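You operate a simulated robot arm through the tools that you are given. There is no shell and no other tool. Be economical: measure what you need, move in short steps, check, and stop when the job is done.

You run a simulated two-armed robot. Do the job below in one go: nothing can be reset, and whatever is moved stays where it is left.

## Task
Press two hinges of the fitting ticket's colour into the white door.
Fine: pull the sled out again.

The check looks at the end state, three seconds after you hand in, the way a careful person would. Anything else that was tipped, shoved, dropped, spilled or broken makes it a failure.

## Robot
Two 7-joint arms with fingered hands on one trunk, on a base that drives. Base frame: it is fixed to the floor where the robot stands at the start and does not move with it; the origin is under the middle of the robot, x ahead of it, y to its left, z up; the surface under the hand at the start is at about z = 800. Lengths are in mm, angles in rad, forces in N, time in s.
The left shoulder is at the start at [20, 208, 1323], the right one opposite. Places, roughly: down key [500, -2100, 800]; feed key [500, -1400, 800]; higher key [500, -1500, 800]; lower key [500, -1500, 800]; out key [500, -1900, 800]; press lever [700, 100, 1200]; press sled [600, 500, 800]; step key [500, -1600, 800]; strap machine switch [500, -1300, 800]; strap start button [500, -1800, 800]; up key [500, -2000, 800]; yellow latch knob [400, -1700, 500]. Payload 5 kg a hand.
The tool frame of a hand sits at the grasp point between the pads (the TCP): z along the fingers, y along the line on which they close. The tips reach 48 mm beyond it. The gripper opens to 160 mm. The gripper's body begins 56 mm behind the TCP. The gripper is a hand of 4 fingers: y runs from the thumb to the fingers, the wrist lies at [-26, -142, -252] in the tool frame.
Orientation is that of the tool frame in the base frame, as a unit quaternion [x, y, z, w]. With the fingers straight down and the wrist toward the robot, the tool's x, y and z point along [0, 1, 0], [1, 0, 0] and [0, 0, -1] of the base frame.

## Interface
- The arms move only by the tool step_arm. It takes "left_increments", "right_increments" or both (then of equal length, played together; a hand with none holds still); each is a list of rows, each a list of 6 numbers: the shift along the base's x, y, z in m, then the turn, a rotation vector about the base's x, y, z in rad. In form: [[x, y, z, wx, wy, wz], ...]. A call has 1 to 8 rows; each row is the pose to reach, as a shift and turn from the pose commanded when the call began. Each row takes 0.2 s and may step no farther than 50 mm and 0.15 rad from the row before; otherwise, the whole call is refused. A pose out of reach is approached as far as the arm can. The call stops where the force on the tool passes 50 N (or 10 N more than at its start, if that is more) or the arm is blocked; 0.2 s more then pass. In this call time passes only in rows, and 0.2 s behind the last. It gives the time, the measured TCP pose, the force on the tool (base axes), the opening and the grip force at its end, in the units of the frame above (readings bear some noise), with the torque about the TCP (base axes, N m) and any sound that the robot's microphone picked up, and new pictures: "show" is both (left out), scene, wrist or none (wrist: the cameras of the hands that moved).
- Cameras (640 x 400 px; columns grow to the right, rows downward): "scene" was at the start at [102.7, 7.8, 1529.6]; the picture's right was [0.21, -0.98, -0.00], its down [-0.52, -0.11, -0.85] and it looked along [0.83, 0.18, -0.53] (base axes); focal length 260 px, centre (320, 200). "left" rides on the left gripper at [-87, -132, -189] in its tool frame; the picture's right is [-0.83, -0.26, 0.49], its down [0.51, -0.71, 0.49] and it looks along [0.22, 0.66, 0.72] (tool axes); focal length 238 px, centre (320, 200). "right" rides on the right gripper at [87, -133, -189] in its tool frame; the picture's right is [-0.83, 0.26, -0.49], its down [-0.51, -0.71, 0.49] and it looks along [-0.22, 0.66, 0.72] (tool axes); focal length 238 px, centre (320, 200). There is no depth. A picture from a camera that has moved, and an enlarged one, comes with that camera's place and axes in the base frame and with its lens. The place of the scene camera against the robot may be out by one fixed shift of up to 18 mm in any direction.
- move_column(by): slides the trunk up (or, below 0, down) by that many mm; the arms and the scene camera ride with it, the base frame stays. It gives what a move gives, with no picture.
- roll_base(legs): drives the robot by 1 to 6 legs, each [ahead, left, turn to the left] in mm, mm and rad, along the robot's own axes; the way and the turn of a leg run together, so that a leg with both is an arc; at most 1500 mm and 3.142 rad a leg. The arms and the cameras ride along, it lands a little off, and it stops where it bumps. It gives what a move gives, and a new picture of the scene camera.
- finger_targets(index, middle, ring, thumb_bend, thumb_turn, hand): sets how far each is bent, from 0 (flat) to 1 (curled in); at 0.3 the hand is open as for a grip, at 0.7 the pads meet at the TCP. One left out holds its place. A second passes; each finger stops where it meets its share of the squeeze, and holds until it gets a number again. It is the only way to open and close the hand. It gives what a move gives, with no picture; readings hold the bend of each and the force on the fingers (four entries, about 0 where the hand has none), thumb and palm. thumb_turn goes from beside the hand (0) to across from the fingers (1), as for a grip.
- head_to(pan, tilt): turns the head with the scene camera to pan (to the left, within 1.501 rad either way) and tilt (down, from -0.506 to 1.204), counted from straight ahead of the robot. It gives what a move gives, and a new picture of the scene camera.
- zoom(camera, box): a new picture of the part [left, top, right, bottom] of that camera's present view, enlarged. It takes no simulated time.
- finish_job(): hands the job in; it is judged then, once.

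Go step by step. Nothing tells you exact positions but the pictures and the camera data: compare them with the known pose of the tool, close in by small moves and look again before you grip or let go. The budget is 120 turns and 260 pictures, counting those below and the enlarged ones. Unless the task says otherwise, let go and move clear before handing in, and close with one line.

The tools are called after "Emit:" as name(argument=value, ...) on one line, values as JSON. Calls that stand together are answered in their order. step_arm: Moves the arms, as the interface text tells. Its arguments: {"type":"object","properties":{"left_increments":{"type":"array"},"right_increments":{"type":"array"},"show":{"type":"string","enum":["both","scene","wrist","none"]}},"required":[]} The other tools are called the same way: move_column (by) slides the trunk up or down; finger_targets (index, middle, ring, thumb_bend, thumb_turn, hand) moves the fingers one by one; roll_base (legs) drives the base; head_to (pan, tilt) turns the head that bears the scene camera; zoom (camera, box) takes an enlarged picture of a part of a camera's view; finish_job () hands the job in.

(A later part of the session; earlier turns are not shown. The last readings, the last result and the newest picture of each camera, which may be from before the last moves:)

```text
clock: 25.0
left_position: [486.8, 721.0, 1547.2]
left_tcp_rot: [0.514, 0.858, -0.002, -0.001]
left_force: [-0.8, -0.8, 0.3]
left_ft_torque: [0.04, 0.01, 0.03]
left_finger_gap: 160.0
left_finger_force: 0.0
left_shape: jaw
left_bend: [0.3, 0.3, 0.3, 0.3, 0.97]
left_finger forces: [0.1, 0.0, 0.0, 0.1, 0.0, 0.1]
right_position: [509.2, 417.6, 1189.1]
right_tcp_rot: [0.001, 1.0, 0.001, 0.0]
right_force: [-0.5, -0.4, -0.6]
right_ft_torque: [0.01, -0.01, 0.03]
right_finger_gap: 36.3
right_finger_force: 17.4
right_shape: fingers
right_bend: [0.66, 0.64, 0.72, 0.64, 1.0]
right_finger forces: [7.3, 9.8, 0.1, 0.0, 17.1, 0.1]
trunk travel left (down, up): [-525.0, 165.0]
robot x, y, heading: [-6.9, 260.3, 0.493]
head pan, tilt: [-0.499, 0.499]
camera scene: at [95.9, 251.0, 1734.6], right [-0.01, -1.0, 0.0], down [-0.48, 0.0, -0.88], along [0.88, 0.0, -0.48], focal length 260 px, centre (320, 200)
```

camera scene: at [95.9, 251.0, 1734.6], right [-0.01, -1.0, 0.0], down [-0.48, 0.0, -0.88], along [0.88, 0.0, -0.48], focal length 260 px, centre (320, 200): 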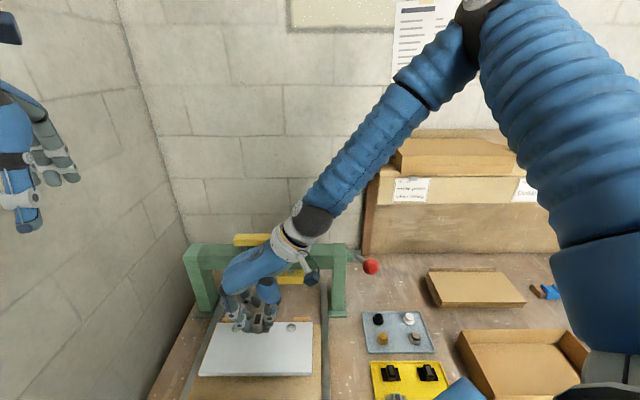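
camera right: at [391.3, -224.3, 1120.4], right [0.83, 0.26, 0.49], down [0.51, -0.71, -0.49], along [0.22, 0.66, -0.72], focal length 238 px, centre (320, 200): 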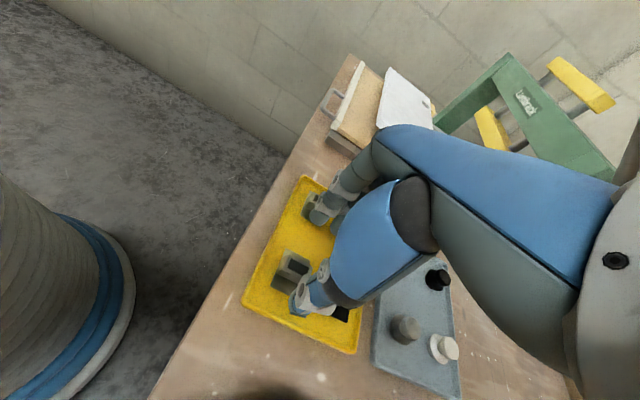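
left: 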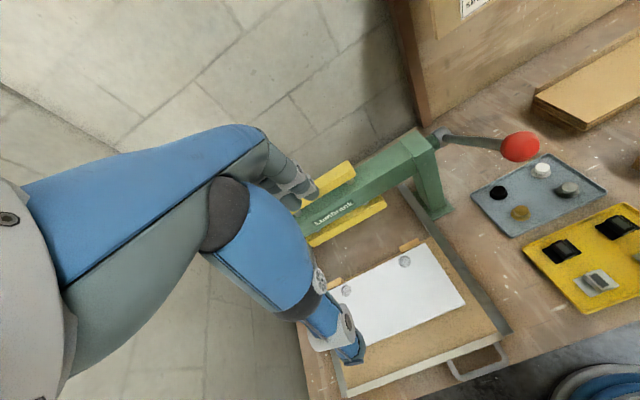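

The elbow is now high and clear of the lever. I'll move the hinge toward the right hole.

Emit:
step_arm(right_increments=[[0.032, -0.006, -0.02, 0, 0, 0], [0.064, -0.012, -0.04, 0, 0, 0], [0.096, -0.018, -0.06, 0, 0, 0], [0.128, -0.024, -0.08, 0, 0, 0], [0.16, -0.03, -0.1, 0, 0, 0], [0.185, -0.033, -0.13, 0, 0, 0]], show="both")

Emit:
zoom(camera="right", box=[200, 180, 400, 320])

Emit:
zoom(camera="scene", box=[180, 220, 380, 390])

```text
clock: 26.4
left_position: [489.6, 722.1, 1545.7]
left_tcp_rot: [0.514, 0.858, -0.004, -0.001]
left_force: [1.3, 0.5, -0.5]
left_ft_torque: [0.01, 0.09, 0.01]
left_finger_gap: 160.1
left_finger_force: 0.0
left_shape: jaw
left_bend: [0.3, 0.3, 0.3, 0.3, 0.97]
left_finger forces: [0.0, 0.1, 0.0, 0.1, 0.1, 0.0]
right_position: [697.3, 386.4, 1058.6]
right_tcp_rot: [0.001, 1.0, 0.001, -0.001]
right_force: [0.1, 0.1, -0.4]
right_ft_torque: [-0.08, 0.08, 0.01]
right_finger_gap: 36.4
right_finger_force: 21.5
right_shape: fingers
right_bend: [0.66, 0.64, 0.72, 0.64, 1.0]
right_finger forces: [7.5, 19.3, 0.1, 0.0, 16.3, 0.0]
trunk travel left (down, up): [-525.0, 165.0]
robot x, y, heading: [-10.4, 259.6, 0.49]
head pan, tilt: [-0.499, 0.499]
camera scene: at [97.9, 251.7, 1734.5], right [-0.01, -1.0, 0.0], down [-0.48, 0.0, -0.88], along [0.88, -0.01, -0.48], focal length 260 px, centre (320, 200)
camera right: at [610.2, 252.2, 1246.1], right [0.84, 0.26, 0.49], down [0.5, -0.71, -0.49], along [0.22, 0.66, -0.72], focal length 238 px, centre (320, 200)
```

scene: 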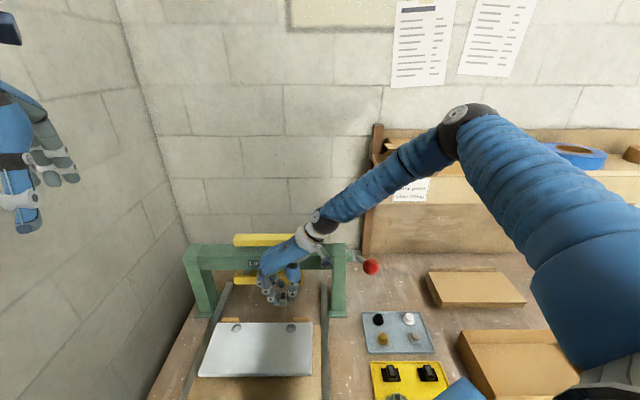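
right: 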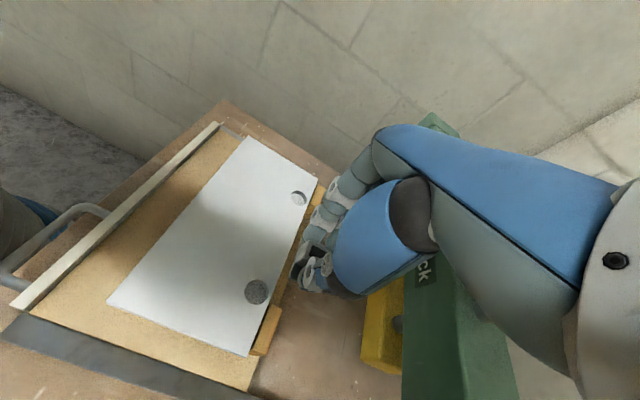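

```text
2.86 times, centred on (300, 250) of right
camera zoom: at [610.2, 252.2, 1246.1], right [0.84, 0.26, 0.49], down [0.5, -0.71, -0.49], along [0.22, 0.66, -0.72], focal length 681 px, centre (377, 57)
```

zoom: 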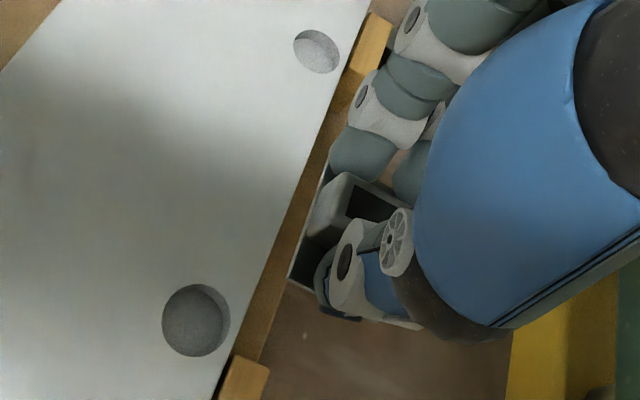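

```text
2.35 times, centred on (280, 305) of scene
camera zoom: at [97.9, 251.7, 1734.5], right [-0.01, -1.0, 0.0], down [-0.48, 0.0, -0.88], along [0.88, -0.01, -0.48], focal length 612 px, centre (414, -47)
```

zoom: 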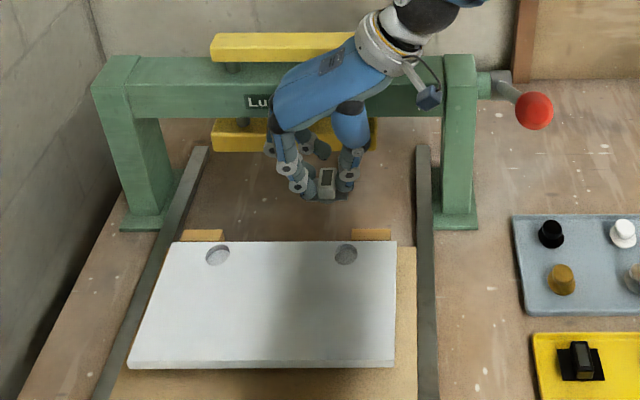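

Emit:
step_arm(right_increments=[[-0.007, -0.009, -0.03, 0, 0, 0], [-0.014, -0.018, -0.06, 0, 0, 0]], show="none")

Emit:
zoom(camera="right", box=[200, 200, 380, 330])

Emit:
zoom(camera="scene", box=[220, 250, 340, 350])

```text
clock: 27.0
left_position: [488.6, 720.3, 1546.8]
left_tcp_rot: [0.514, 0.858, -0.003, 0.0]
left_force: [-0.3, 1.0, 0.6]
left_ft_torque: [0.07, 0.08, 0.04]
left_finger_gap: 160.0
left_finger_force: 0.1
left_shape: jaw
left_bend: [0.3, 0.3, 0.3, 0.3, 0.97]
left_finger forces: [0.0, 0.1, 0.1, 0.0, 0.1, 0.0]
right_position: [683.7, 368.3, 999.4]
right_tcp_rot: [0.001, 1.0, 0.001, 0.0]
right_force: [1.7, 1.6, 1.3]
right_ft_torque: [-0.1, 0.09, 0.05]
right_finger_gap: 36.1
right_finger_force: 21.4
right_shape: fingers
right_bend: [0.66, 0.64, 0.72, 0.64, 1.0]
right_finger forces: [7.5, 19.8, 0.0, 0.0, 16.3, 0.0]
trunk travel left (down, up): [-525.0, 165.0]
robot x, y, heading: [-8.8, 260.6, 0.496]
head pan, tilt: [-0.499, 0.499]
```

```text
3.08 times, centred on (290, 265) of right
camera zoom: at [596.2, 233.4, 1187.0], right [0.83, 0.26, 0.49], down [0.51, -0.71, -0.49], along [0.22, 0.66, -0.72], focal length 733 px, centre (412, 0)
```

zoom: 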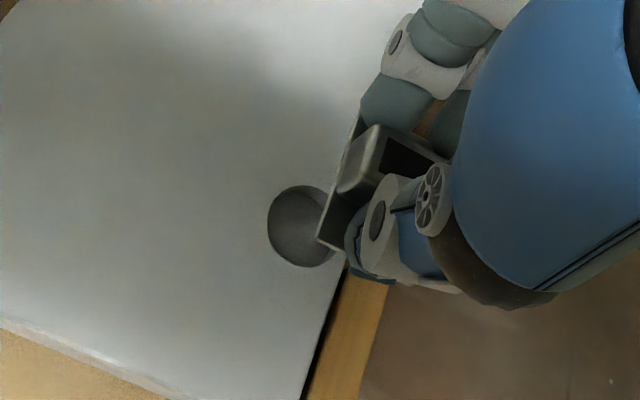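

```text
4.00 times, centred on (280, 300) of scene
camera zoom: at [97.4, 251.1, 1734.5], right [-0.01, -1.0, 0.0], down [-0.48, 0.0, -0.88], along [0.88, -0.01, -0.48], focal length 1040 px, centre (480, -200)
```

zoom: 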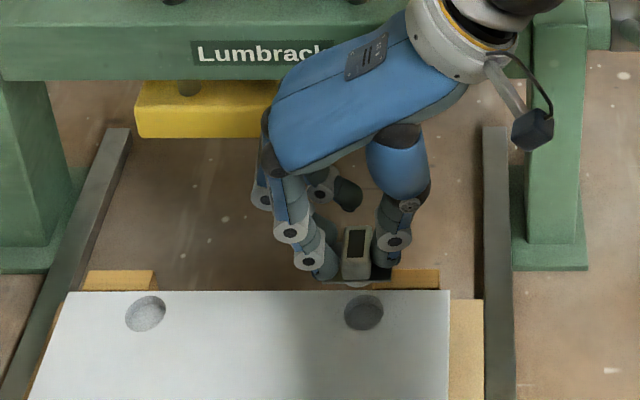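

Emit:
step_arm(right_increments=[[-0.008, -0.003, -0.012, 0, 0, 0], [-0.008, -0.003, -0.025, 0, 0, 0]], show="none")

Emit:
zoom(camera="right", box=[230, 220, 350, 310])

Emit:
zoom(camera="scene", box=[240, 290, 330, 350])

```text
clock: 27.6
left_position: [488.3, 721.0, 1546.2]
left_tcp_rot: [0.514, 0.858, -0.003, 0.0]
left_force: [0.0, -0.3, -0.3]
left_ft_torque: [0.0, -0.02, 0.02]
left_finger_gap: 159.6
left_finger_force: 0.1
left_shape: jaw
left_bend: [0.3, 0.3, 0.3, 0.3, 0.97]
left_finger forces: [0.0, 0.1, 0.0, 0.0, 0.0, 0.0]
right_position: [672.5, 363.8, 972.8]
right_tcp_rot: [0.001, 1.0, 0.0, -0.001]
right_force: [0.8, 0.6, -1.0]
right_ft_torque: [-0.05, 0.08, 0.0]
right_finger_gap: 36.3
right_finger_force: 21.4
right_shape: fingers
right_bend: [0.66, 0.64, 0.72, 0.64, 1.0]
right_finger forces: [7.3, 19.8, 0.0, 0.0, 16.2, 0.1]
trunk travel left (down, up): [-525.0, 165.0]
robot x, y, heading: [-10.0, 254.9, 0.494]
head pan, tilt: [-0.499, 0.499]
```

```text
4.44 times, centred on (290, 265) of right
camera zoom: at [586.4, 230.0, 1161.2], right [0.83, 0.26, 0.49], down [0.5, -0.71, -0.49], along [0.22, 0.66, -0.72], focal length 1059 px, centre (453, -89)
```

zoom: 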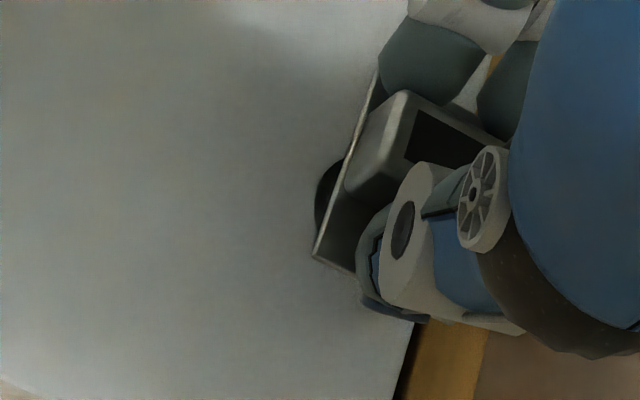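

```text
6.67 times, centred on (285, 320) of scene
camera zoom: at [96.9, 251.7, 1734.6], right [-0.01, -1.0, 0.0], down [-0.48, 0.0, -0.88], along [0.88, -0.01, -0.48], focal length 1733 px, centre (553, -600)
```

zoom: 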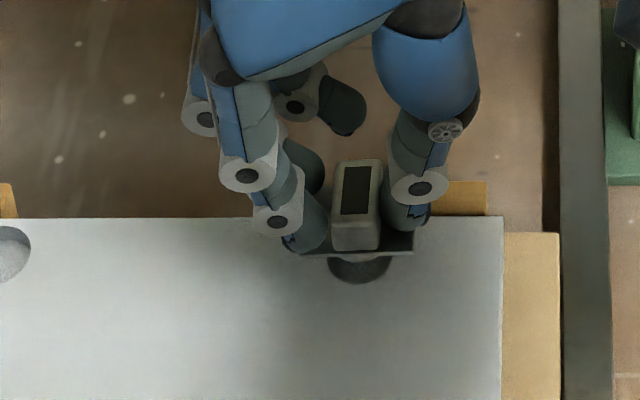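

Both views agree that the plate is about 29 mm above the door and centred over the hole within a couple of mm. I'll lower 16 mm and check.

Emit:
step_arm(right_increments=[[0, 0, -0.008, 0, 0, 0], [0, 0, -0.016, 0, 0, 0]], show="none")

Emit:
zoom(camera="right", box=[230, 220, 350, 310])

Emit:
zoom(camera="scene", box=[240, 290, 330, 350])

```text
clock: 28.2
left_position: [487.0, 721.3, 1547.5]
left_tcp_rot: [0.514, 0.858, -0.003, 0.0]
left_force: [-0.3, 1.2, 0.0]
left_ft_torque: [0.01, 0.02, -0.02]
left_finger_gap: 159.9
left_finger_force: 0.1
left_shape: jaw
left_bend: [0.3, 0.3, 0.3, 0.3, 0.97]
left_finger forces: [0.0, 0.0, 0.0, 0.0, 0.1, 0.1]
right_position: [672.0, 364.2, 956.4]
right_tcp_rot: [0.0, 1.0, 0.001, 0.0]
right_force: [0.9, 0.8, -0.4]
right_ft_torque: [-0.05, 0.06, -0.01]
right_finger_gap: 36.1
right_finger_force: 21.2
right_shape: fingers
right_bend: [0.66, 0.64, 0.72, 0.64, 1.0]
right_finger forces: [7.5, 20.0, 0.0, 0.0, 16.4, 0.0]
trunk travel left (down, up): [-525.0, 165.0]
robot x, y, heading: [-12.9, 256.4, 0.49]
head pan, tilt: [-0.499, 0.499]
```

```text
4.44 times, centred on (290, 265) of right
camera zoom: at [585.8, 229.9, 1145.2], right [0.83, 0.26, 0.49], down [0.51, -0.71, -0.49], along [0.22, 0.66, -0.72], focal length 1059 px, centre (453, -89)
```

zoom: 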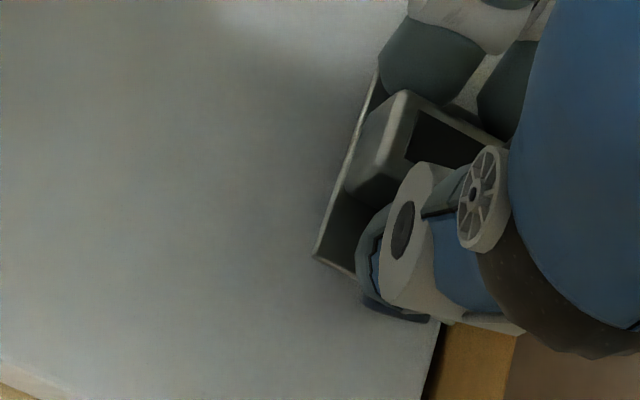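

```text
6.67 times, centred on (285, 320) of scene
camera zoom: at [96.3, 251.7, 1734.6], right [-0.01, -1.0, 0.0], down [-0.48, 0.0, -0.88], along [0.88, -0.01, -0.48], focal length 1733 px, centre (553, -600)
```

zoom: 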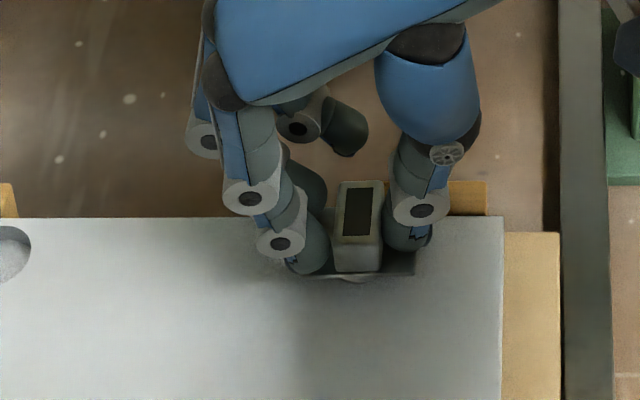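

Emit:
step_arm(right_increments=[[0, 0, -0.003, 0, 0, 0], [0, 0, -0.006, 0, 0, 0]], show="none")

Emit:
zoom(camera="scene", box=[255, 305, 315, 345])

Emit:
zoom(camera="right", box=[270, 230, 330, 280])

```text
clock: 28.8
left_position: [484.5, 721.0, 1548.4]
left_tcp_rot: [0.514, 0.858, -0.002, 0.0]
left_force: [-0.1, 0.5, -0.3]
left_ft_torque: [0.0, -0.06, 0.0]
left_finger_gap: 159.7
left_finger_force: 0.0
left_shape: jaw
left_bend: [0.3, 0.3, 0.3, 0.3, 0.97]
left_finger forces: [0.1, 0.1, 0.1, 0.1, 0.1, 0.0]
right_position: [673.2, 366.1, 954.4]
right_tcp_rot: [0.002, 1.0, 0.003, 0.001]
right_force: [-1.4, -2.7, 15.2]
right_ft_torque: [0.05, -0.13, 0.01]
right_finger_gap: 36.3
right_finger_force: 23.7
right_shape: fingers
right_bend: [0.66, 0.64, 0.72, 0.64, 1.0]
right_finger forces: [7.0, 22.7, 0.0, 0.1, 19.2, 0.0]
trunk travel left (down, up): [-525.0, 165.0]
robot x, y, heading: [-10.2, 252.9, 0.493]
head pan, tilt: [-0.499, 0.499]
```

```text
10.00 times, centred on (285, 325) of scene
camera zoom: at [94.0, 251.2, 1735.0], right [-0.01, -1.0, 0.0], down [-0.48, 0.0, -0.88], along [0.88, -0.01, -0.48], focal length 2600 px, centre (670, -1050)
```

zoom: 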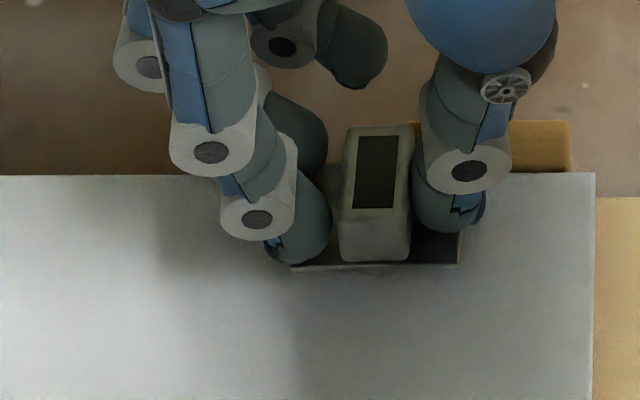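

```text
8.00 times, centred on (300, 255) of right
camera zoom: at [585.1, 231.1, 1141.9], right [0.83, 0.26, 0.49], down [0.51, -0.71, -0.49], along [0.22, 0.66, -0.72], focal length 1907 px, centre (480, -240)
```

zoom: 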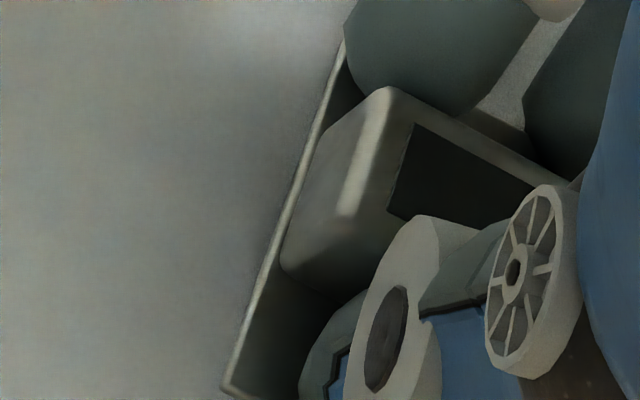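

Emit:
zoom(camera="scene", box=[276, 320, 306, 340])

Emit:
zoom(camera="right", box=[280, 250, 320, 290])

```text
16.00 times, centred on (291, 330) of scene
camera zoom: at [94.0, 251.2, 1735.0], right [-0.01, -1.0, 0.0], down [-0.48, 0.0, -0.88], along [0.88, -0.01, -0.48], focal length 4160 px, centre (784, -1880)
```

zoom: 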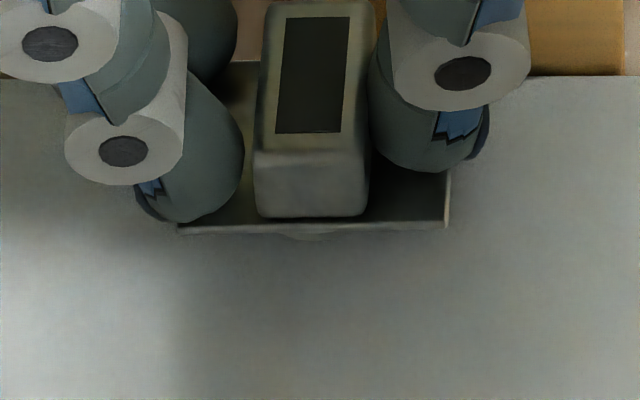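

```text
10.00 times, centred on (300, 270) of right
camera zoom: at [585.1, 231.1, 1141.9], right [0.83, 0.26, 0.49], down [0.51, -0.71, -0.49], along [0.22, 0.66, -0.72], focal length 2384 px, centre (520, -500)
```

zoom: 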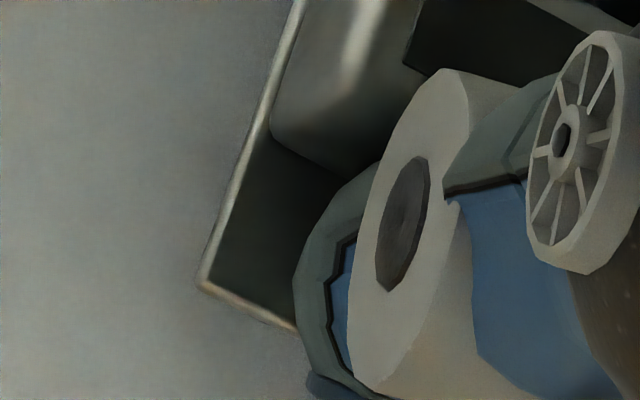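

The cup seems to have entered the hole, since only a thin arc shows under the plate. I'll press a touch more to confirm.

Emit:
step_arm(right_increments=[[0, 0, -0.003, 0, 0, 0], [0, 0, -0.006, 0, 0, 0]], show="none")

Emit:
zoom(camera="scene", box=[276, 320, 306, 340])

```text
clock: 29.4
left_position: [487.1, 721.4, 1547.6]
left_tcp_rot: [0.514, 0.858, -0.003, 0.0]
left_force: [0.0, 0.5, 0.0]
left_ft_torque: [-0.02, 0.08, -0.03]
left_finger_gap: 159.9
left_finger_force: 0.1
left_shape: jaw
left_bend: [0.3, 0.3, 0.3, 0.3, 0.97]
left_finger forces: [0.0, 0.1, 0.0, 0.0, 0.0, 0.0]
right_position: [676.0, 368.6, 952.8]
right_tcp_rot: [0.003, 1.0, 0.007, 0.004]
right_force: [-2.3, -6.3, 28.4]
right_ft_torque: [-0.63, -0.12, -0.04]
right_finger_gap: 36.4
right_finger_force: 43.7
right_shape: fingers
right_bend: [0.67, 0.64, 0.72, 0.64, 1.0]
right_finger forces: [15.0, 32.2, 0.0, 0.0, 40.2, 0.0]
trunk travel left (down, up): [-525.0, 165.0]
robot x, y, heading: [-9.9, 257.9, 0.492]
head pan, tilt: [-0.499, 0.499]
stopped in row 2 (right hand): the force on the tool passed its limit at 54 N (the readings are from after the stop); the commanded pose is now the measured one
```

```text
16.00 times, centred on (291, 330) of scene
camera zoom: at [95.1, 251.0, 1734.6], right [-0.01, -1.0, 0.0], down [-0.48, 0.0, -0.88], along [0.88, -0.01, -0.48], focal length 4160 px, centre (784, -1880)
```

zoom: 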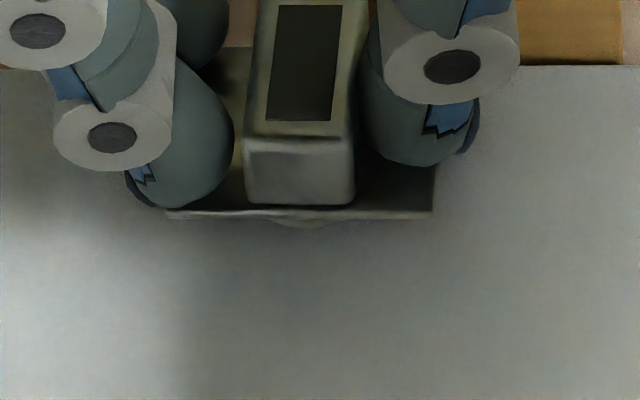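

The hand crept sideways, so I'm not sure the cup is in the hole. I'll relieve the push, let go and look at it unobstructed.

Emit:
step_arm(right_increments=[[0, 0, 0.002, 0, 0, 0]], show="none")

Emit:
finger_targets(hand="right", index=0.5, middle=0.5, ring=0.5, thumb_bend=0.5)

Emit:
step_arm(right_increments=[[0, 0, 0.04, 0, 0, 0], [0, 0, 0.08, 0, 0, 0], [0.04, 0, 0.1, 0, 0, 0], [0.06, 0, 0.12, 0, 0, 0]], show="none")

Emit:
zoom(camera="scene", box=[210, 300, 320, 370])

Emit:
zoom(camera="right", box=[180, 180, 340, 300])

```text
clock: 29.8
left_position: [485.2, 720.6, 1547.0]
left_tcp_rot: [0.514, 0.858, -0.003, 0.001]
left_force: [-0.8, 0.2, -1.0]
left_ft_torque: [-0.02, 0.01, -0.02]
left_finger_gap: 160.1
left_finger_force: 0.1
left_shape: jaw
left_bend: [0.3, 0.3, 0.3, 0.3, 0.97]
left_finger forces: [0.0, 0.0, 0.1, 0.0, 0.1, 0.1]
right_position: [674.8, 369.2, 952.7]
right_tcp_rot: [0.002, 1.0, 0.005, 0.002]
right_force: [1.0, -1.3, 19.8]
right_ft_torque: [-0.07, -0.34, -0.11]
right_finger_gap: 36.2
right_finger_force: 43.9
right_shape: fingers
right_bend: [0.67, 0.64, 0.72, 0.64, 1.0]
right_finger forces: [14.5, 34.7, 0.0, 0.0, 38.5, 0.0]
trunk travel left (down, up): [-525.0, 165.0]
robot x, y, heading: [-9.7, 257.0, 0.491]
head pan, tilt: [-0.499, 0.499]
```

```text
clock: 30.8
left_position: [486.9, 721.6, 1548.0]
left_tcp_rot: [0.515, 0.857, -0.002, 0.0]
left_force: [0.1, -0.8, 0.0]
left_ft_torque: [0.0, 0.02, -0.01]
left_finger_gap: 159.8
left_finger_force: 0.1
left_shape: jaw
left_bend: [0.3, 0.3, 0.3, 0.3, 0.97]
left_finger forces: [0.0, 0.0, 0.1, 0.1, 0.0, 0.1]
right_position: [675.1, 367.7, 951.8]
right_tcp_rot: [0.002, 1.0, 0.004, 0.002]
right_force: [1.3, 0.2, -1.2]
right_ft_torque: [0.03, 0.04, -0.02]
right_finger_gap: 90.5
right_finger_force: 0.0
right_shape: fingers
right_bend: [0.5, 0.5, 0.5, 0.5, 1.0]
right_finger forces: [0.0, 0.0, 0.0, 0.0, 0.0, 0.0]
trunk travel left (down, up): [-525.0, 165.0]
robot x, y, heading: [-4.6, 258.2, 0.492]
head pan, tilt: [-0.499, 0.499]
```

```text
clock: 31.8
left_position: [486.7, 721.7, 1547.0]
left_tcp_rot: [0.514, 0.858, -0.003, 0.0]
left_force: [-0.4, 0.3, -0.4]
left_ft_torque: [0.0, -0.07, 0.0]
left_finger_gap: 160.2
left_finger_force: 0.0
left_shape: jaw
left_bend: [0.3, 0.3, 0.3, 0.3, 0.97]
left_finger forces: [0.0, 0.0, 0.0, 0.0, 0.1, 0.1]
right_position: [732.8, 368.1, 1069.3]
right_tcp_rot: [0.0, 1.0, 0.003, 0.001]
right_force: [-0.8, -0.1, -0.8]
right_ft_torque: [0.07, -0.11, -0.01]
right_finger_gap: 90.7
right_finger_force: 0.1
right_shape: fingers
right_bend: [0.5, 0.5, 0.5, 0.5, 1.0]
right_finger forces: [0.0, 0.0, 0.0, 0.1, 0.0, 0.0]
trunk travel left (down, up): [-525.0, 165.0]
robot x, y, heading: [-7.9, 261.9, 0.492]
head pan, tilt: [-0.499, 0.499]
```

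```text
5.71 times, centred on (265, 335) of scene
camera zoom: at [95.2, 251.8, 1734.7], right [-0.01, -1.0, 0.0], down [-0.48, 0.0, -0.88], along [0.88, -0.01, -0.48], focal length 1486 px, centre (634, -571)
```

zoom: 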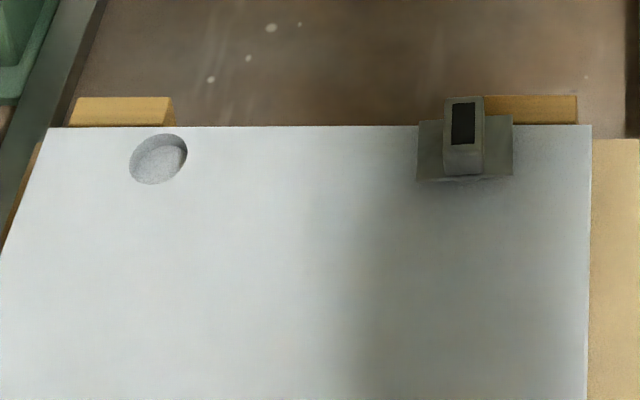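

```text
3.33 times, centred on (260, 240) of right
camera zoom: at [645.2, 233.2, 1257.6], right [0.83, 0.25, 0.49], down [0.51, -0.71, -0.49], along [0.22, 0.66, -0.72], focal length 794 px, centre (520, 67)
```

zoom: 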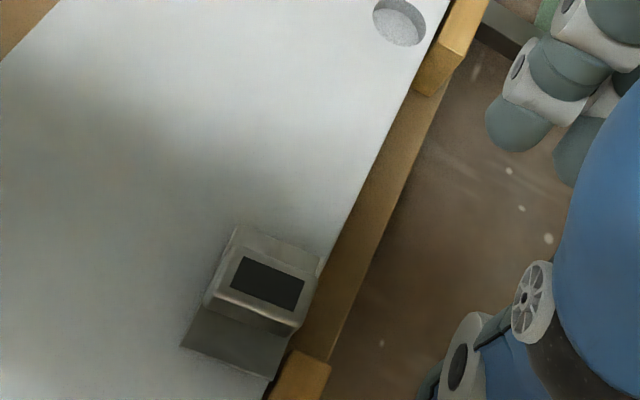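

The hinge sits on the door about 3–5 mm too far left (+y), not in the hole. I'll measure more closely.

Emit:
zoom(camera="scene", box=[222, 310, 312, 345])

Emit:
zoom(camera="scene", box=[275, 315, 311, 339])

Emit:
zoom(camera="right", box=[210, 230, 270, 290])

```text
7.11 times, centred on (267, 328) of scene
camera zoom: at [95.2, 251.8, 1734.7], right [-0.01, -1.0, 0.0], down [-0.48, 0.0, -0.88], along [0.88, -0.01, -0.48], focal length 1849 px, centre (697, -707)
```

zoom: 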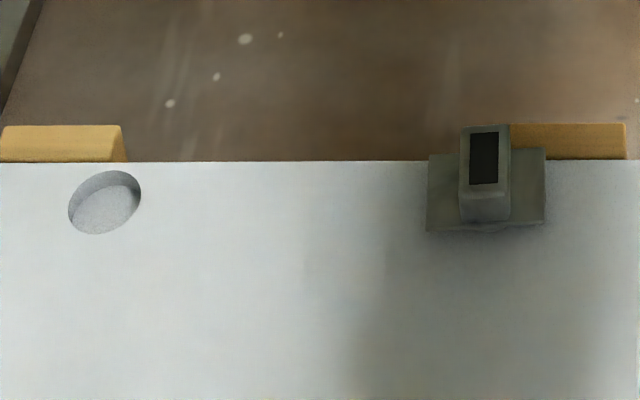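

```text
16.00 times, centred on (293, 327) of scene
camera zoom: at [95.2, 251.8, 1734.7], right [-0.01, -1.0, 0.0], down [-0.48, 0.0, -0.88], along [0.88, -0.01, -0.48], focal length 4160 px, centre (752, -1832)
```

zoom: 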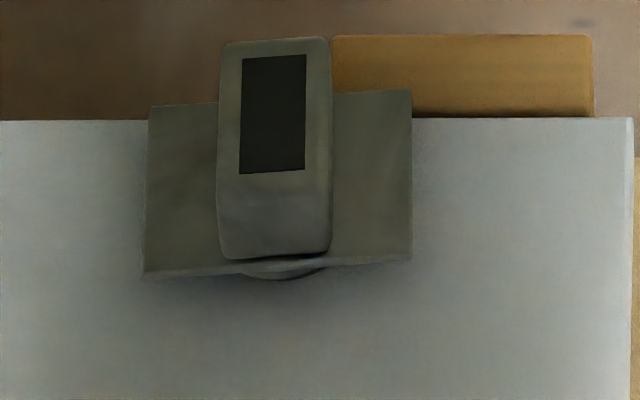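

```text
6.67 times, centred on (240, 260) of right
camera zoom: at [645.2, 233.2, 1257.6], right [0.83, 0.25, 0.49], down [0.51, -0.71, -0.49], along [0.22, 0.66, -0.72], focal length 1589 px, centre (853, -200)
```

zoom: 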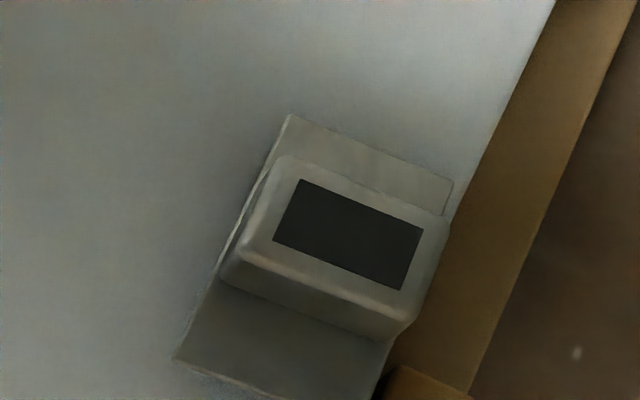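

The hinge lies flat on the door, slightly yawed, about 3 mm too far left and about 2 mm too far back. I'll regrip it, lift a little, shift and retry.

Emit:
step_arm(right_increments=[[-0.03, 0, -0.01, 0, 0, 0], [-0.06, 0, -0.03, 0, 0, 0], [-0.06, 0, -0.07, 0, 0, 0], [-0.06, 0, -0.1, 0, 0, 0], [-0.06, 0, -0.118, 0, 0, 0]], show="none")

Emit:
finger_targets(hand="right", index=0.72, middle=0.72, ring=0.6, thumb_bend=0.72)

Emit:
step_arm(right_increments=[[0, 0, 0.004, 0, 0, 0], [-0.0025, -0.0035, 0.004, 0, 0, 0]], show="none")

Emit:
zoom(camera="scene", box=[275, 315, 311, 339])

```text
clock: 33.0
left_position: [486.8, 721.4, 1546.3]
left_tcp_rot: [0.515, 0.857, -0.003, 0.001]
left_force: [-0.1, 0.5, 0.6]
left_ft_torque: [-0.01, -0.02, 0.01]
left_finger_gap: 159.7
left_finger_force: 0.0
left_shape: jaw
left_bend: [0.3, 0.3, 0.3, 0.3, 0.97]
left_finger forces: [0.0, 0.0, 0.0, 0.1, 0.0, 0.0]
right_position: [673.8, 367.2, 952.1]
right_tcp_rot: [0.002, 1.0, 0.004, 0.002]
right_force: [0.3, -0.8, 0.1]
right_ft_torque: [-0.02, 0.04, 0.03]
right_finger_gap: 90.7
right_finger_force: 0.2
right_shape: fingers
right_bend: [0.5, 0.5, 0.5, 0.5, 1.0]
right_finger forces: [0.0, 0.0, 0.0, 0.0, 0.0, 0.0]
trunk travel left (down, up): [-525.0, 165.0]
robot x, y, heading: [-7.6, 261.7, 0.493]
head pan, tilt: [-0.499, 0.499]
```

```text
clock: 34.0
left_position: [485.0, 721.6, 1546.8]
left_tcp_rot: [0.514, 0.858, -0.003, 0.0]
left_force: [-0.5, 0.4, -0.3]
left_ft_torque: [0.02, 0.03, 0.02]
left_finger_gap: 159.7
left_finger_force: 0.1
left_shape: jaw
left_bend: [0.3, 0.3, 0.3, 0.3, 0.97]
left_finger forces: [0.0, 0.0, 0.1, 0.0, 0.0, 0.0]
right_position: [674.2, 367.7, 953.5]
right_tcp_rot: [0.002, 1.0, 0.005, 0.003]
right_force: [2.3, 0.5, 15.7]
right_ft_torque: [0.29, -0.17, -0.06]
right_finger_gap: 34.8
right_finger_force: 53.7
right_shape: fingers
right_bend: [0.66, 0.63, 0.6, 0.65, 1.0]
right_finger forces: [11.1, 72.0, 0.1, 0.1, 24.4, 0.0]
trunk travel left (down, up): [-525.0, 165.0]
robot x, y, heading: [-6.5, 256.9, 0.492]
head pan, tilt: [-0.499, 0.499]
```

```text
clock: 34.6
left_position: [486.7, 721.5, 1545.5]
left_tcp_rot: [0.515, 0.857, -0.003, 0.001]
left_force: [-0.7, 0.1, 0.3]
left_ft_torque: [0.0, -0.01, 0.01]
left_finger_gap: 159.9
left_finger_force: 0.1
left_shape: jaw
left_bend: [0.3, 0.3, 0.3, 0.3, 0.97]
left_finger forces: [0.0, 0.0, 0.0, 0.1, 0.0, 0.1]
right_position: [671.9, 364.5, 957.2]
right_tcp_rot: [0.001, 1.0, 0.003, 0.002]
right_force: [1.0, -0.1, -0.1]
right_ft_torque: [0.01, 0.01, -0.03]
right_finger_gap: 34.9
right_finger_force: 50.6
right_shape: fingers
right_bend: [0.66, 0.63, 0.6, 0.65, 1.0]
right_finger forces: [9.0, 69.8, 0.0, 0.0, 21.8, 0.0]
trunk travel left (down, up): [-525.0, 165.0]
robot x, y, heading: [-4.9, 253.8, 0.496]
head pan, tilt: [-0.499, 0.499]
```

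```text
16.00 times, centred on (293, 327) of scene
camera zoom: at [95.5, 251.2, 1734.6], right [-0.01, -1.0, 0.0], down [-0.48, 0.0, -0.88], along [0.88, -0.01, -0.48], focal length 4160 px, centre (752, -1832)
```

zoom: 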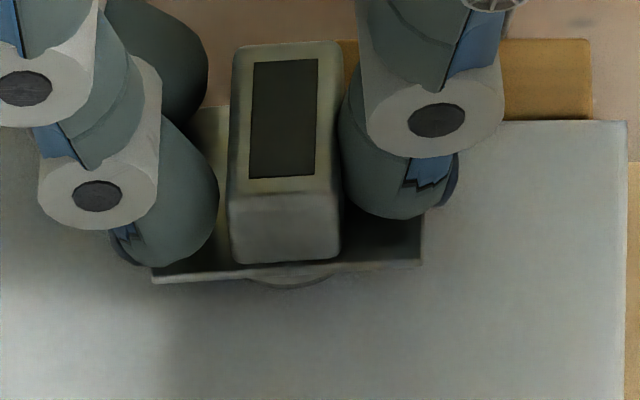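

Position now looks right. I'll straighten the hinge's yaw by -0.12 rad and lower gently.

Emit:
step_arm(right_increments=[[0, 0, 0.001, 0, 0, -0.06], [0, 0, 0.001, 0, 0, -0.12]], show="none")

Emit:
zoom(camera="scene", box=[275, 315, 311, 339])

Emit:
step_arm(right_increments=[[0, 0, -0.003, 0, 0, 0], [0, 0, -0.006, 0, 0, 0]], show="none")

Emit:
zoom(camera="scene", box=[275, 315, 311, 339])

```text
clock: 35.2
left_position: [486.9, 721.9, 1546.7]
left_tcp_rot: [0.515, 0.857, -0.003, 0.0]
left_force: [-0.4, -0.8, -0.3]
left_ft_torque: [-0.01, 0.01, 0.0]
left_finger_gap: 159.7
left_finger_force: 0.1
left_shape: jaw
left_bend: [0.3, 0.3, 0.3, 0.3, 0.97]
left_finger forces: [0.0, 0.0, 0.0, 0.0, 0.0, 0.0]
right_position: [672.0, 365.5, 958.8]
right_tcp_rot: [0.062, 0.998, 0.005, 0.002]
right_force: [0.2, 0.0, -0.3]
right_ft_torque: [-0.02, 0.0, -0.02]
right_finger_gap: 34.9
right_finger_force: 49.9
right_shape: fingers
right_bend: [0.66, 0.63, 0.6, 0.65, 1.0]
right_finger forces: [8.9, 69.3, 0.0, 0.1, 21.7, 0.0]
trunk travel left (down, up): [-525.0, 165.0]
robot x, y, heading: [-8.9, 253.3, 0.494]
head pan, tilt: [-0.499, 0.499]
```

```text
16.00 times, centred on (293, 327) of scene
camera zoom: at [95.5, 251.9, 1734.7], right [-0.01, -1.0, 0.0], down [-0.48, 0.0, -0.88], along [0.88, -0.01, -0.48], focal length 4160 px, centre (752, -1832)
```

zoom: 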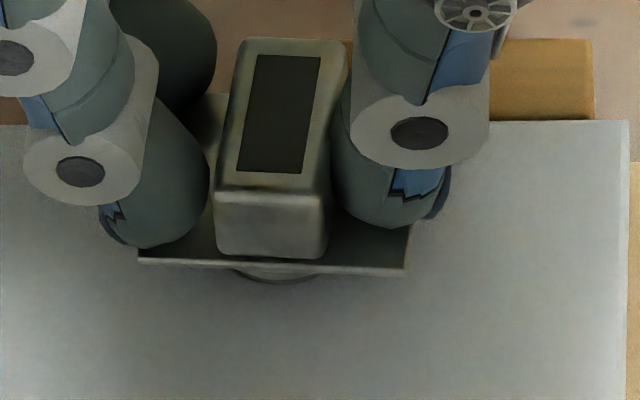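

```text
clock: 35.8
left_position: [486.2, 722.5, 1547.7]
left_tcp_rot: [0.514, 0.858, -0.003, 0.001]
left_force: [-1.1, 0.1, 0.5]
left_ft_torque: [0.01, 0.0, 0.01]
left_finger_gap: 159.8
left_finger_force: 0.1
left_shape: jaw
left_bend: [0.3, 0.3, 0.3, 0.3, 0.97]
left_finger forces: [0.0, 0.1, 0.0, 0.0, 0.0, 0.0]
right_position: [673.7, 364.4, 953.0]
right_tcp_rot: [0.062, 0.998, 0.005, 0.002]
right_force: [-0.7, -0.1, 6.2]
right_ft_torque: [0.04, 0.02, 0.04]
right_finger_gap: 34.8
right_finger_force: 50.0
right_shape: fingers
right_bend: [0.66, 0.63, 0.6, 0.65, 1.0]
right_finger forces: [9.4, 68.9, 0.0, 0.0, 22.8, 0.0]
trunk travel left (down, up): [-525.0, 165.0]
robot x, y, heading: [-6.4, 259.3, 0.496]
head pan, tilt: [-0.499, 0.499]
```

```text
16.00 times, centred on (293, 327) of scene
camera zoom: at [95.1, 251.3, 1734.8], right [-0.01, -1.0, 0.0], down [-0.48, 0.0, -0.88], along [0.88, -0.01, -0.48], focal length 4160 px, centre (752, -1832)
```

zoom: 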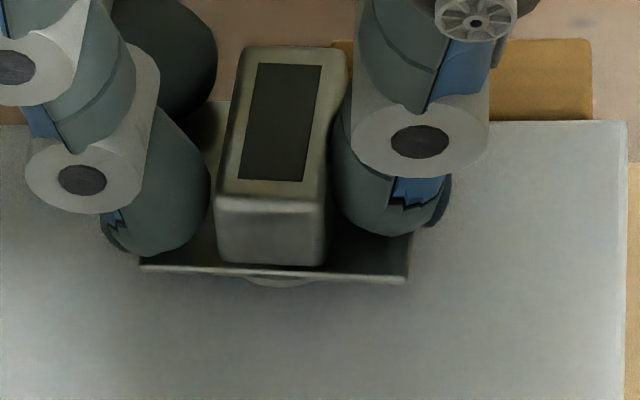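

It is still resting about 8 mm proud and I don't know the cup's true size. I'll lift and tilt the hinge toward the camera to see its underside.

Emit:
step_arm(right_increments=[[0, 0, 0.03, 0, 0, 0], [0, 0, 0.07, 0, 0.1, 0], [0, 0, 0.11, 0, 0.2, 0], [0, 0, 0.14, 0, 0.33, 0], [-0.02, 0, 0.17, 0, 0.46, 0], [-0.04, 0, 0.2, 0, 0.59, 0], [-0.05, 0, 0.2, 0, 0.72, 0]], show="scene")

Emit:
zoom(camera="scene", box=[210, 300, 320, 370])

Emit:
zoom(camera="scene", box=[260, 240, 320, 290])

```text
clock: 37.4
left_position: [489.1, 721.9, 1545.6]
left_tcp_rot: [0.514, 0.858, -0.004, 0.0]
left_force: [0.9, -0.1, -0.5]
left_ft_torque: [0.01, 0.09, -0.03]
left_finger_gap: 159.9
left_finger_force: 0.0
left_shape: jaw
left_bend: [0.3, 0.3, 0.3, 0.3, 0.97]
left_finger forces: [0.0, 0.0, 0.0, 0.1, 0.0, 0.1]
right_position: [623.3, 364.8, 1153.1]
right_tcp_rot: [0.059, 0.935, -0.017, -0.35]
right_force: [0.3, 0.8, -0.9]
right_ft_torque: [-0.05, 0.05, 0.03]
right_finger_gap: 35.2
right_finger_force: 43.6
right_shape: fingers
right_bend: [0.65, 0.63, 0.6, 0.65, 1.0]
right_finger forces: [8.0, 58.3, 0.0, 0.1, 20.8, 0.0]
trunk travel left (down, up): [-525.0, 165.0]
robot x, y, heading: [-8.4, 258.6, 0.495]
head pan, tilt: [-0.499, 0.499]
camera scene: at [98.1, 252.0, 1734.4], right [-0.01, -1.0, 0.0], down [-0.48, 0.0, -0.88], along [0.88, -0.01, -0.48], focal length 260 px, centre (320, 200)
```

scene: 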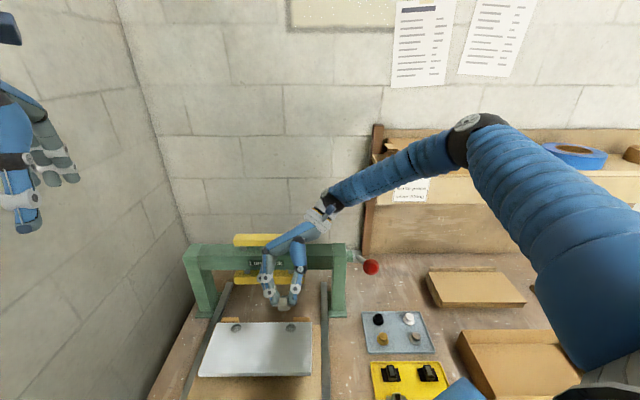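

```text
5.71 times, centred on (265, 335) of scene
camera zoom: at [98.1, 252.0, 1734.4], right [-0.01, -1.0, 0.0], down [-0.48, 0.0, -0.88], along [0.88, -0.01, -0.48], focal length 1486 px, centre (634, -571)
```

zoom: 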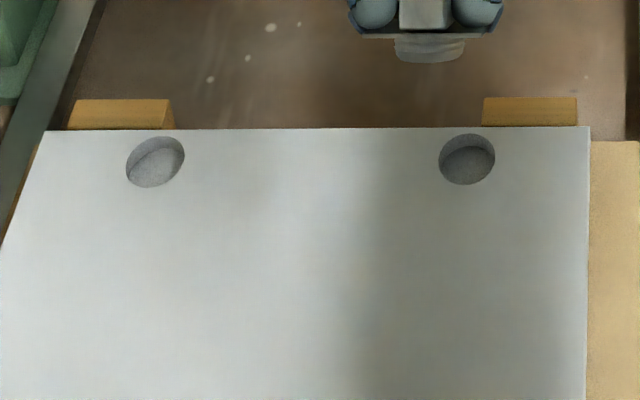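

```text
8.00 times, centred on (290, 265) of scene
camera zoom: at [98.1, 252.0, 1734.4], right [-0.01, -1.0, 0.0], down [-0.48, 0.0, -0.88], along [0.88, -0.01, -0.48], focal length 2080 px, centre (560, -320)
```

zoom: 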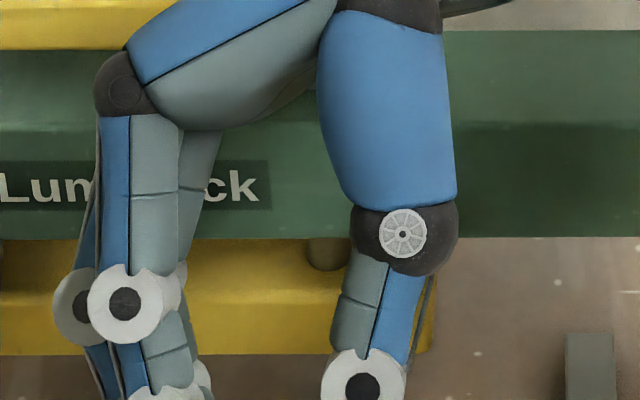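

Emit:
zoom(camera="scene", box=[262, 285, 310, 315])

Emit:
zoom(camera="scene", box=[275, 315, 311, 339])

```text
13.33 times, centred on (286, 300) of scene
camera zoom: at [98.1, 252.0, 1734.4], right [-0.01, -1.0, 0.0], down [-0.48, 0.0, -0.88], along [0.88, -0.01, -0.48], focal length 3467 px, centre (773, -1133)
```

zoom: 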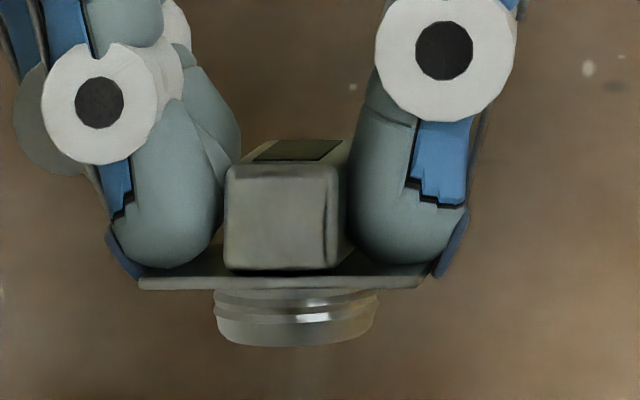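

```text
16.00 times, centred on (293, 327) of scene
camera zoom: at [98.1, 252.0, 1734.4], right [-0.01, -1.0, 0.0], down [-0.48, 0.0, -0.88], along [0.88, -0.01, -0.48], focal length 4160 px, centre (752, -1832)
```

zoom: 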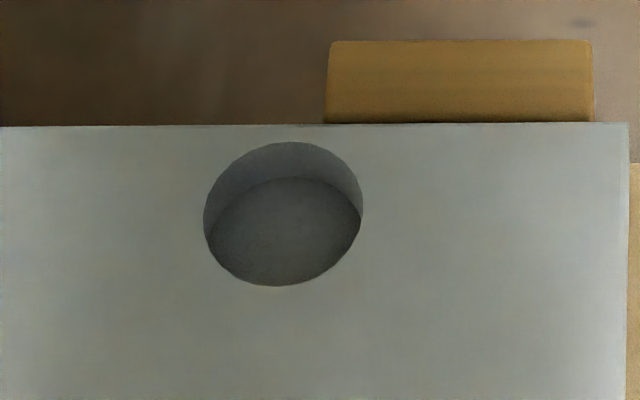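

Now I can see it clearly: the cup is about 33 mm across, about 10 mm deep and centred, and the hole is about 35 mm. I'll return level, undo the yaw, and come in about 1.5 mm farther in x.

Emit:
step_arm(right_increments=[[0.01, 0, 0.0, 0, -0.13, 0], [0.03, 0, -0.03, 0, -0.26, 0], [0.05, 0, -0.06, 0, -0.39, 0], [0.0515, 0, -0.1, 0, -0.52, 0], [0.0515, 0, -0.14, 0, -0.62, 0], [0.0515, 0, -0.17, 0, -0.72, 0], [0.0515, 0, -0.19, 0, -0.72, 0]], show="none")

Emit:
step_arm(right_increments=[[0, 0, -0.0015, 0, 0, 0.1], [0, 0, -0.003, 0, 0, 0.1]], show="none")

Emit:
zoom(camera="scene", box=[275, 315, 311, 339])

```text
clock: 39.0
left_position: [487.5, 721.5, 1545.8]
left_tcp_rot: [0.514, 0.858, -0.003, 0.001]
left_force: [-0.1, -1.4, -0.6]
left_ft_torque: [0.08, 0.04, -0.04]
left_finger_gap: 160.1
left_finger_force: 0.0
left_shape: jaw
left_bend: [0.3, 0.3, 0.3, 0.3, 0.97]
left_finger forces: [0.0, 0.0, 0.0, 0.1, 0.0, 0.1]
right_position: [677.1, 363.0, 964.0]
right_tcp_rot: [0.062, 0.998, 0.005, 0.003]
right_force: [0.9, 0.7, 0.8]
right_ft_torque: [-0.06, 0.07, 0.03]
right_finger_gap: 35.3
right_finger_force: 39.0
right_shape: fingers
right_bend: [0.65, 0.63, 0.6, 0.65, 1.0]
right_finger forces: [7.9, 50.6, 0.0, 0.0, 20.4, 0.0]
trunk travel left (down, up): [-525.0, 165.0]
robot x, y, heading: [-7.9, 258.1, 0.494]
head pan, tilt: [-0.499, 0.499]
```

```text
clock: 39.6
left_position: [487.4, 721.8, 1546.2]
left_tcp_rot: [0.514, 0.858, -0.003, 0.0]
left_force: [0.4, -0.3, 0.3]
left_ft_torque: [-0.05, 0.01, 0.0]
left_finger_gap: 159.7
left_finger_force: 0.0
left_shape: jaw
left_bend: [0.3, 0.3, 0.3, 0.3, 0.97]
left_finger forces: [0.1, 0.1, 0.0, 0.0, 0.0, 0.0]
right_position: [674.2, 363.3, 960.0]
right_tcp_rot: [0.011, 1.0, 0.004, 0.002]
right_force: [0.6, 0.0, -1.3]
right_ft_torque: [-0.01, 0.0, 0.0]
right_finger_gap: 34.8
right_finger_force: 39.4
right_shape: fingers
right_bend: [0.65, 0.63, 0.6, 0.65, 1.0]
right_finger forces: [7.9, 50.3, 0.0, 0.0, 20.4, 0.0]
trunk travel left (down, up): [-525.0, 165.0]
robot x, y, heading: [-8.7, 260.0, 0.496]
head pan, tilt: [-0.499, 0.499]
```

```text
16.00 times, centred on (293, 327) of scene
camera zoom: at [96.3, 251.9, 1734.6], right [-0.01, -1.0, 0.0], down [-0.48, 0.0, -0.88], along [0.88, -0.01, -0.48], focal length 4160 px, centre (752, -1832)
```

zoom: 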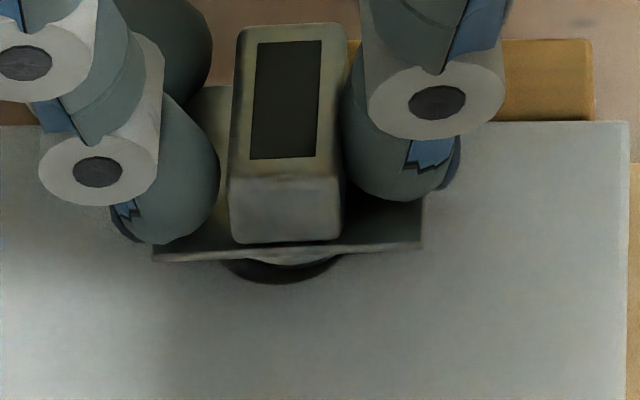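

Emit:
step_arm(right_increments=[[0.0012, 0.0025, 0, 0, 0, -0.05]], show="none")

Emit:
zoom(camera="scene", box=[275, 315, 311, 339])

Emit:
zoom(camera="right", box=[270, 230, 330, 280])

```text
clock: 40.0
left_position: [486.3, 722.5, 1546.9]
left_tcp_rot: [0.514, 0.858, -0.004, 0.001]
left_force: [-0.2, -0.7, 0.9]
left_ft_torque: [-0.02, -0.01, 0.01]
left_finger_gap: 159.8
left_finger_force: 0.1
left_shape: jaw
left_bend: [0.3, 0.3, 0.3, 0.3, 0.97]
left_finger forces: [0.0, 0.0, 0.1, 0.1, 0.1, 0.1]
right_position: [676.6, 366.9, 959.8]
right_tcp_rot: [0.037, 0.999, 0.004, 0.001]
right_force: [0.0, 0.2, -0.8]
right_ft_torque: [-0.02, 0.0, 0.02]
right_finger_gap: 34.8
right_finger_force: 39.7
right_shape: fingers
right_bend: [0.65, 0.63, 0.6, 0.65, 1.0]
right_finger forces: [7.9, 50.3, 0.0, 0.0, 20.5, 0.0]
trunk travel left (down, up): [-525.0, 165.0]
robot x, y, heading: [-8.8, 257.2, 0.494]
head pan, tilt: [-0.499, 0.499]
```

```text
16.00 times, centred on (293, 327) of scene
camera zoom: at [96.1, 252.1, 1734.6], right [-0.01, -1.0, 0.0], down [-0.48, 0.0, -0.88], along [0.88, -0.01, -0.48], focal length 4160 px, centre (752, -1832)
```

zoom: 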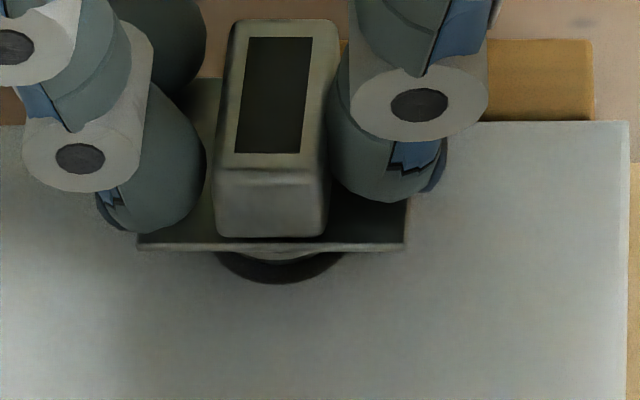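

```text
8.00 times, centred on (300, 255) of right
camera zoom: at [578.8, 237.8, 1147.0], right [0.85, 0.19, 0.49], down [0.45, -0.74, -0.49], along [0.27, 0.64, -0.72], focal length 1907 px, centre (480, -240)
```

zoom: 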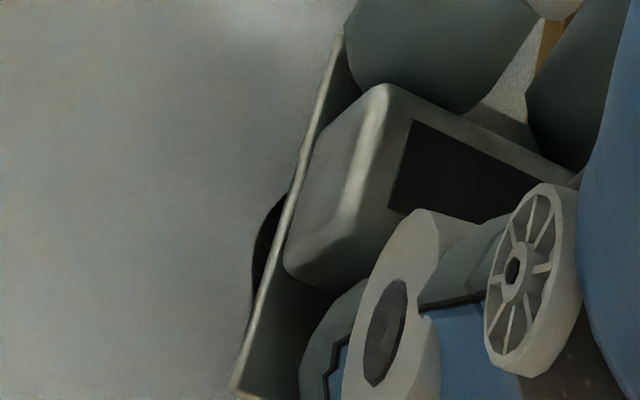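

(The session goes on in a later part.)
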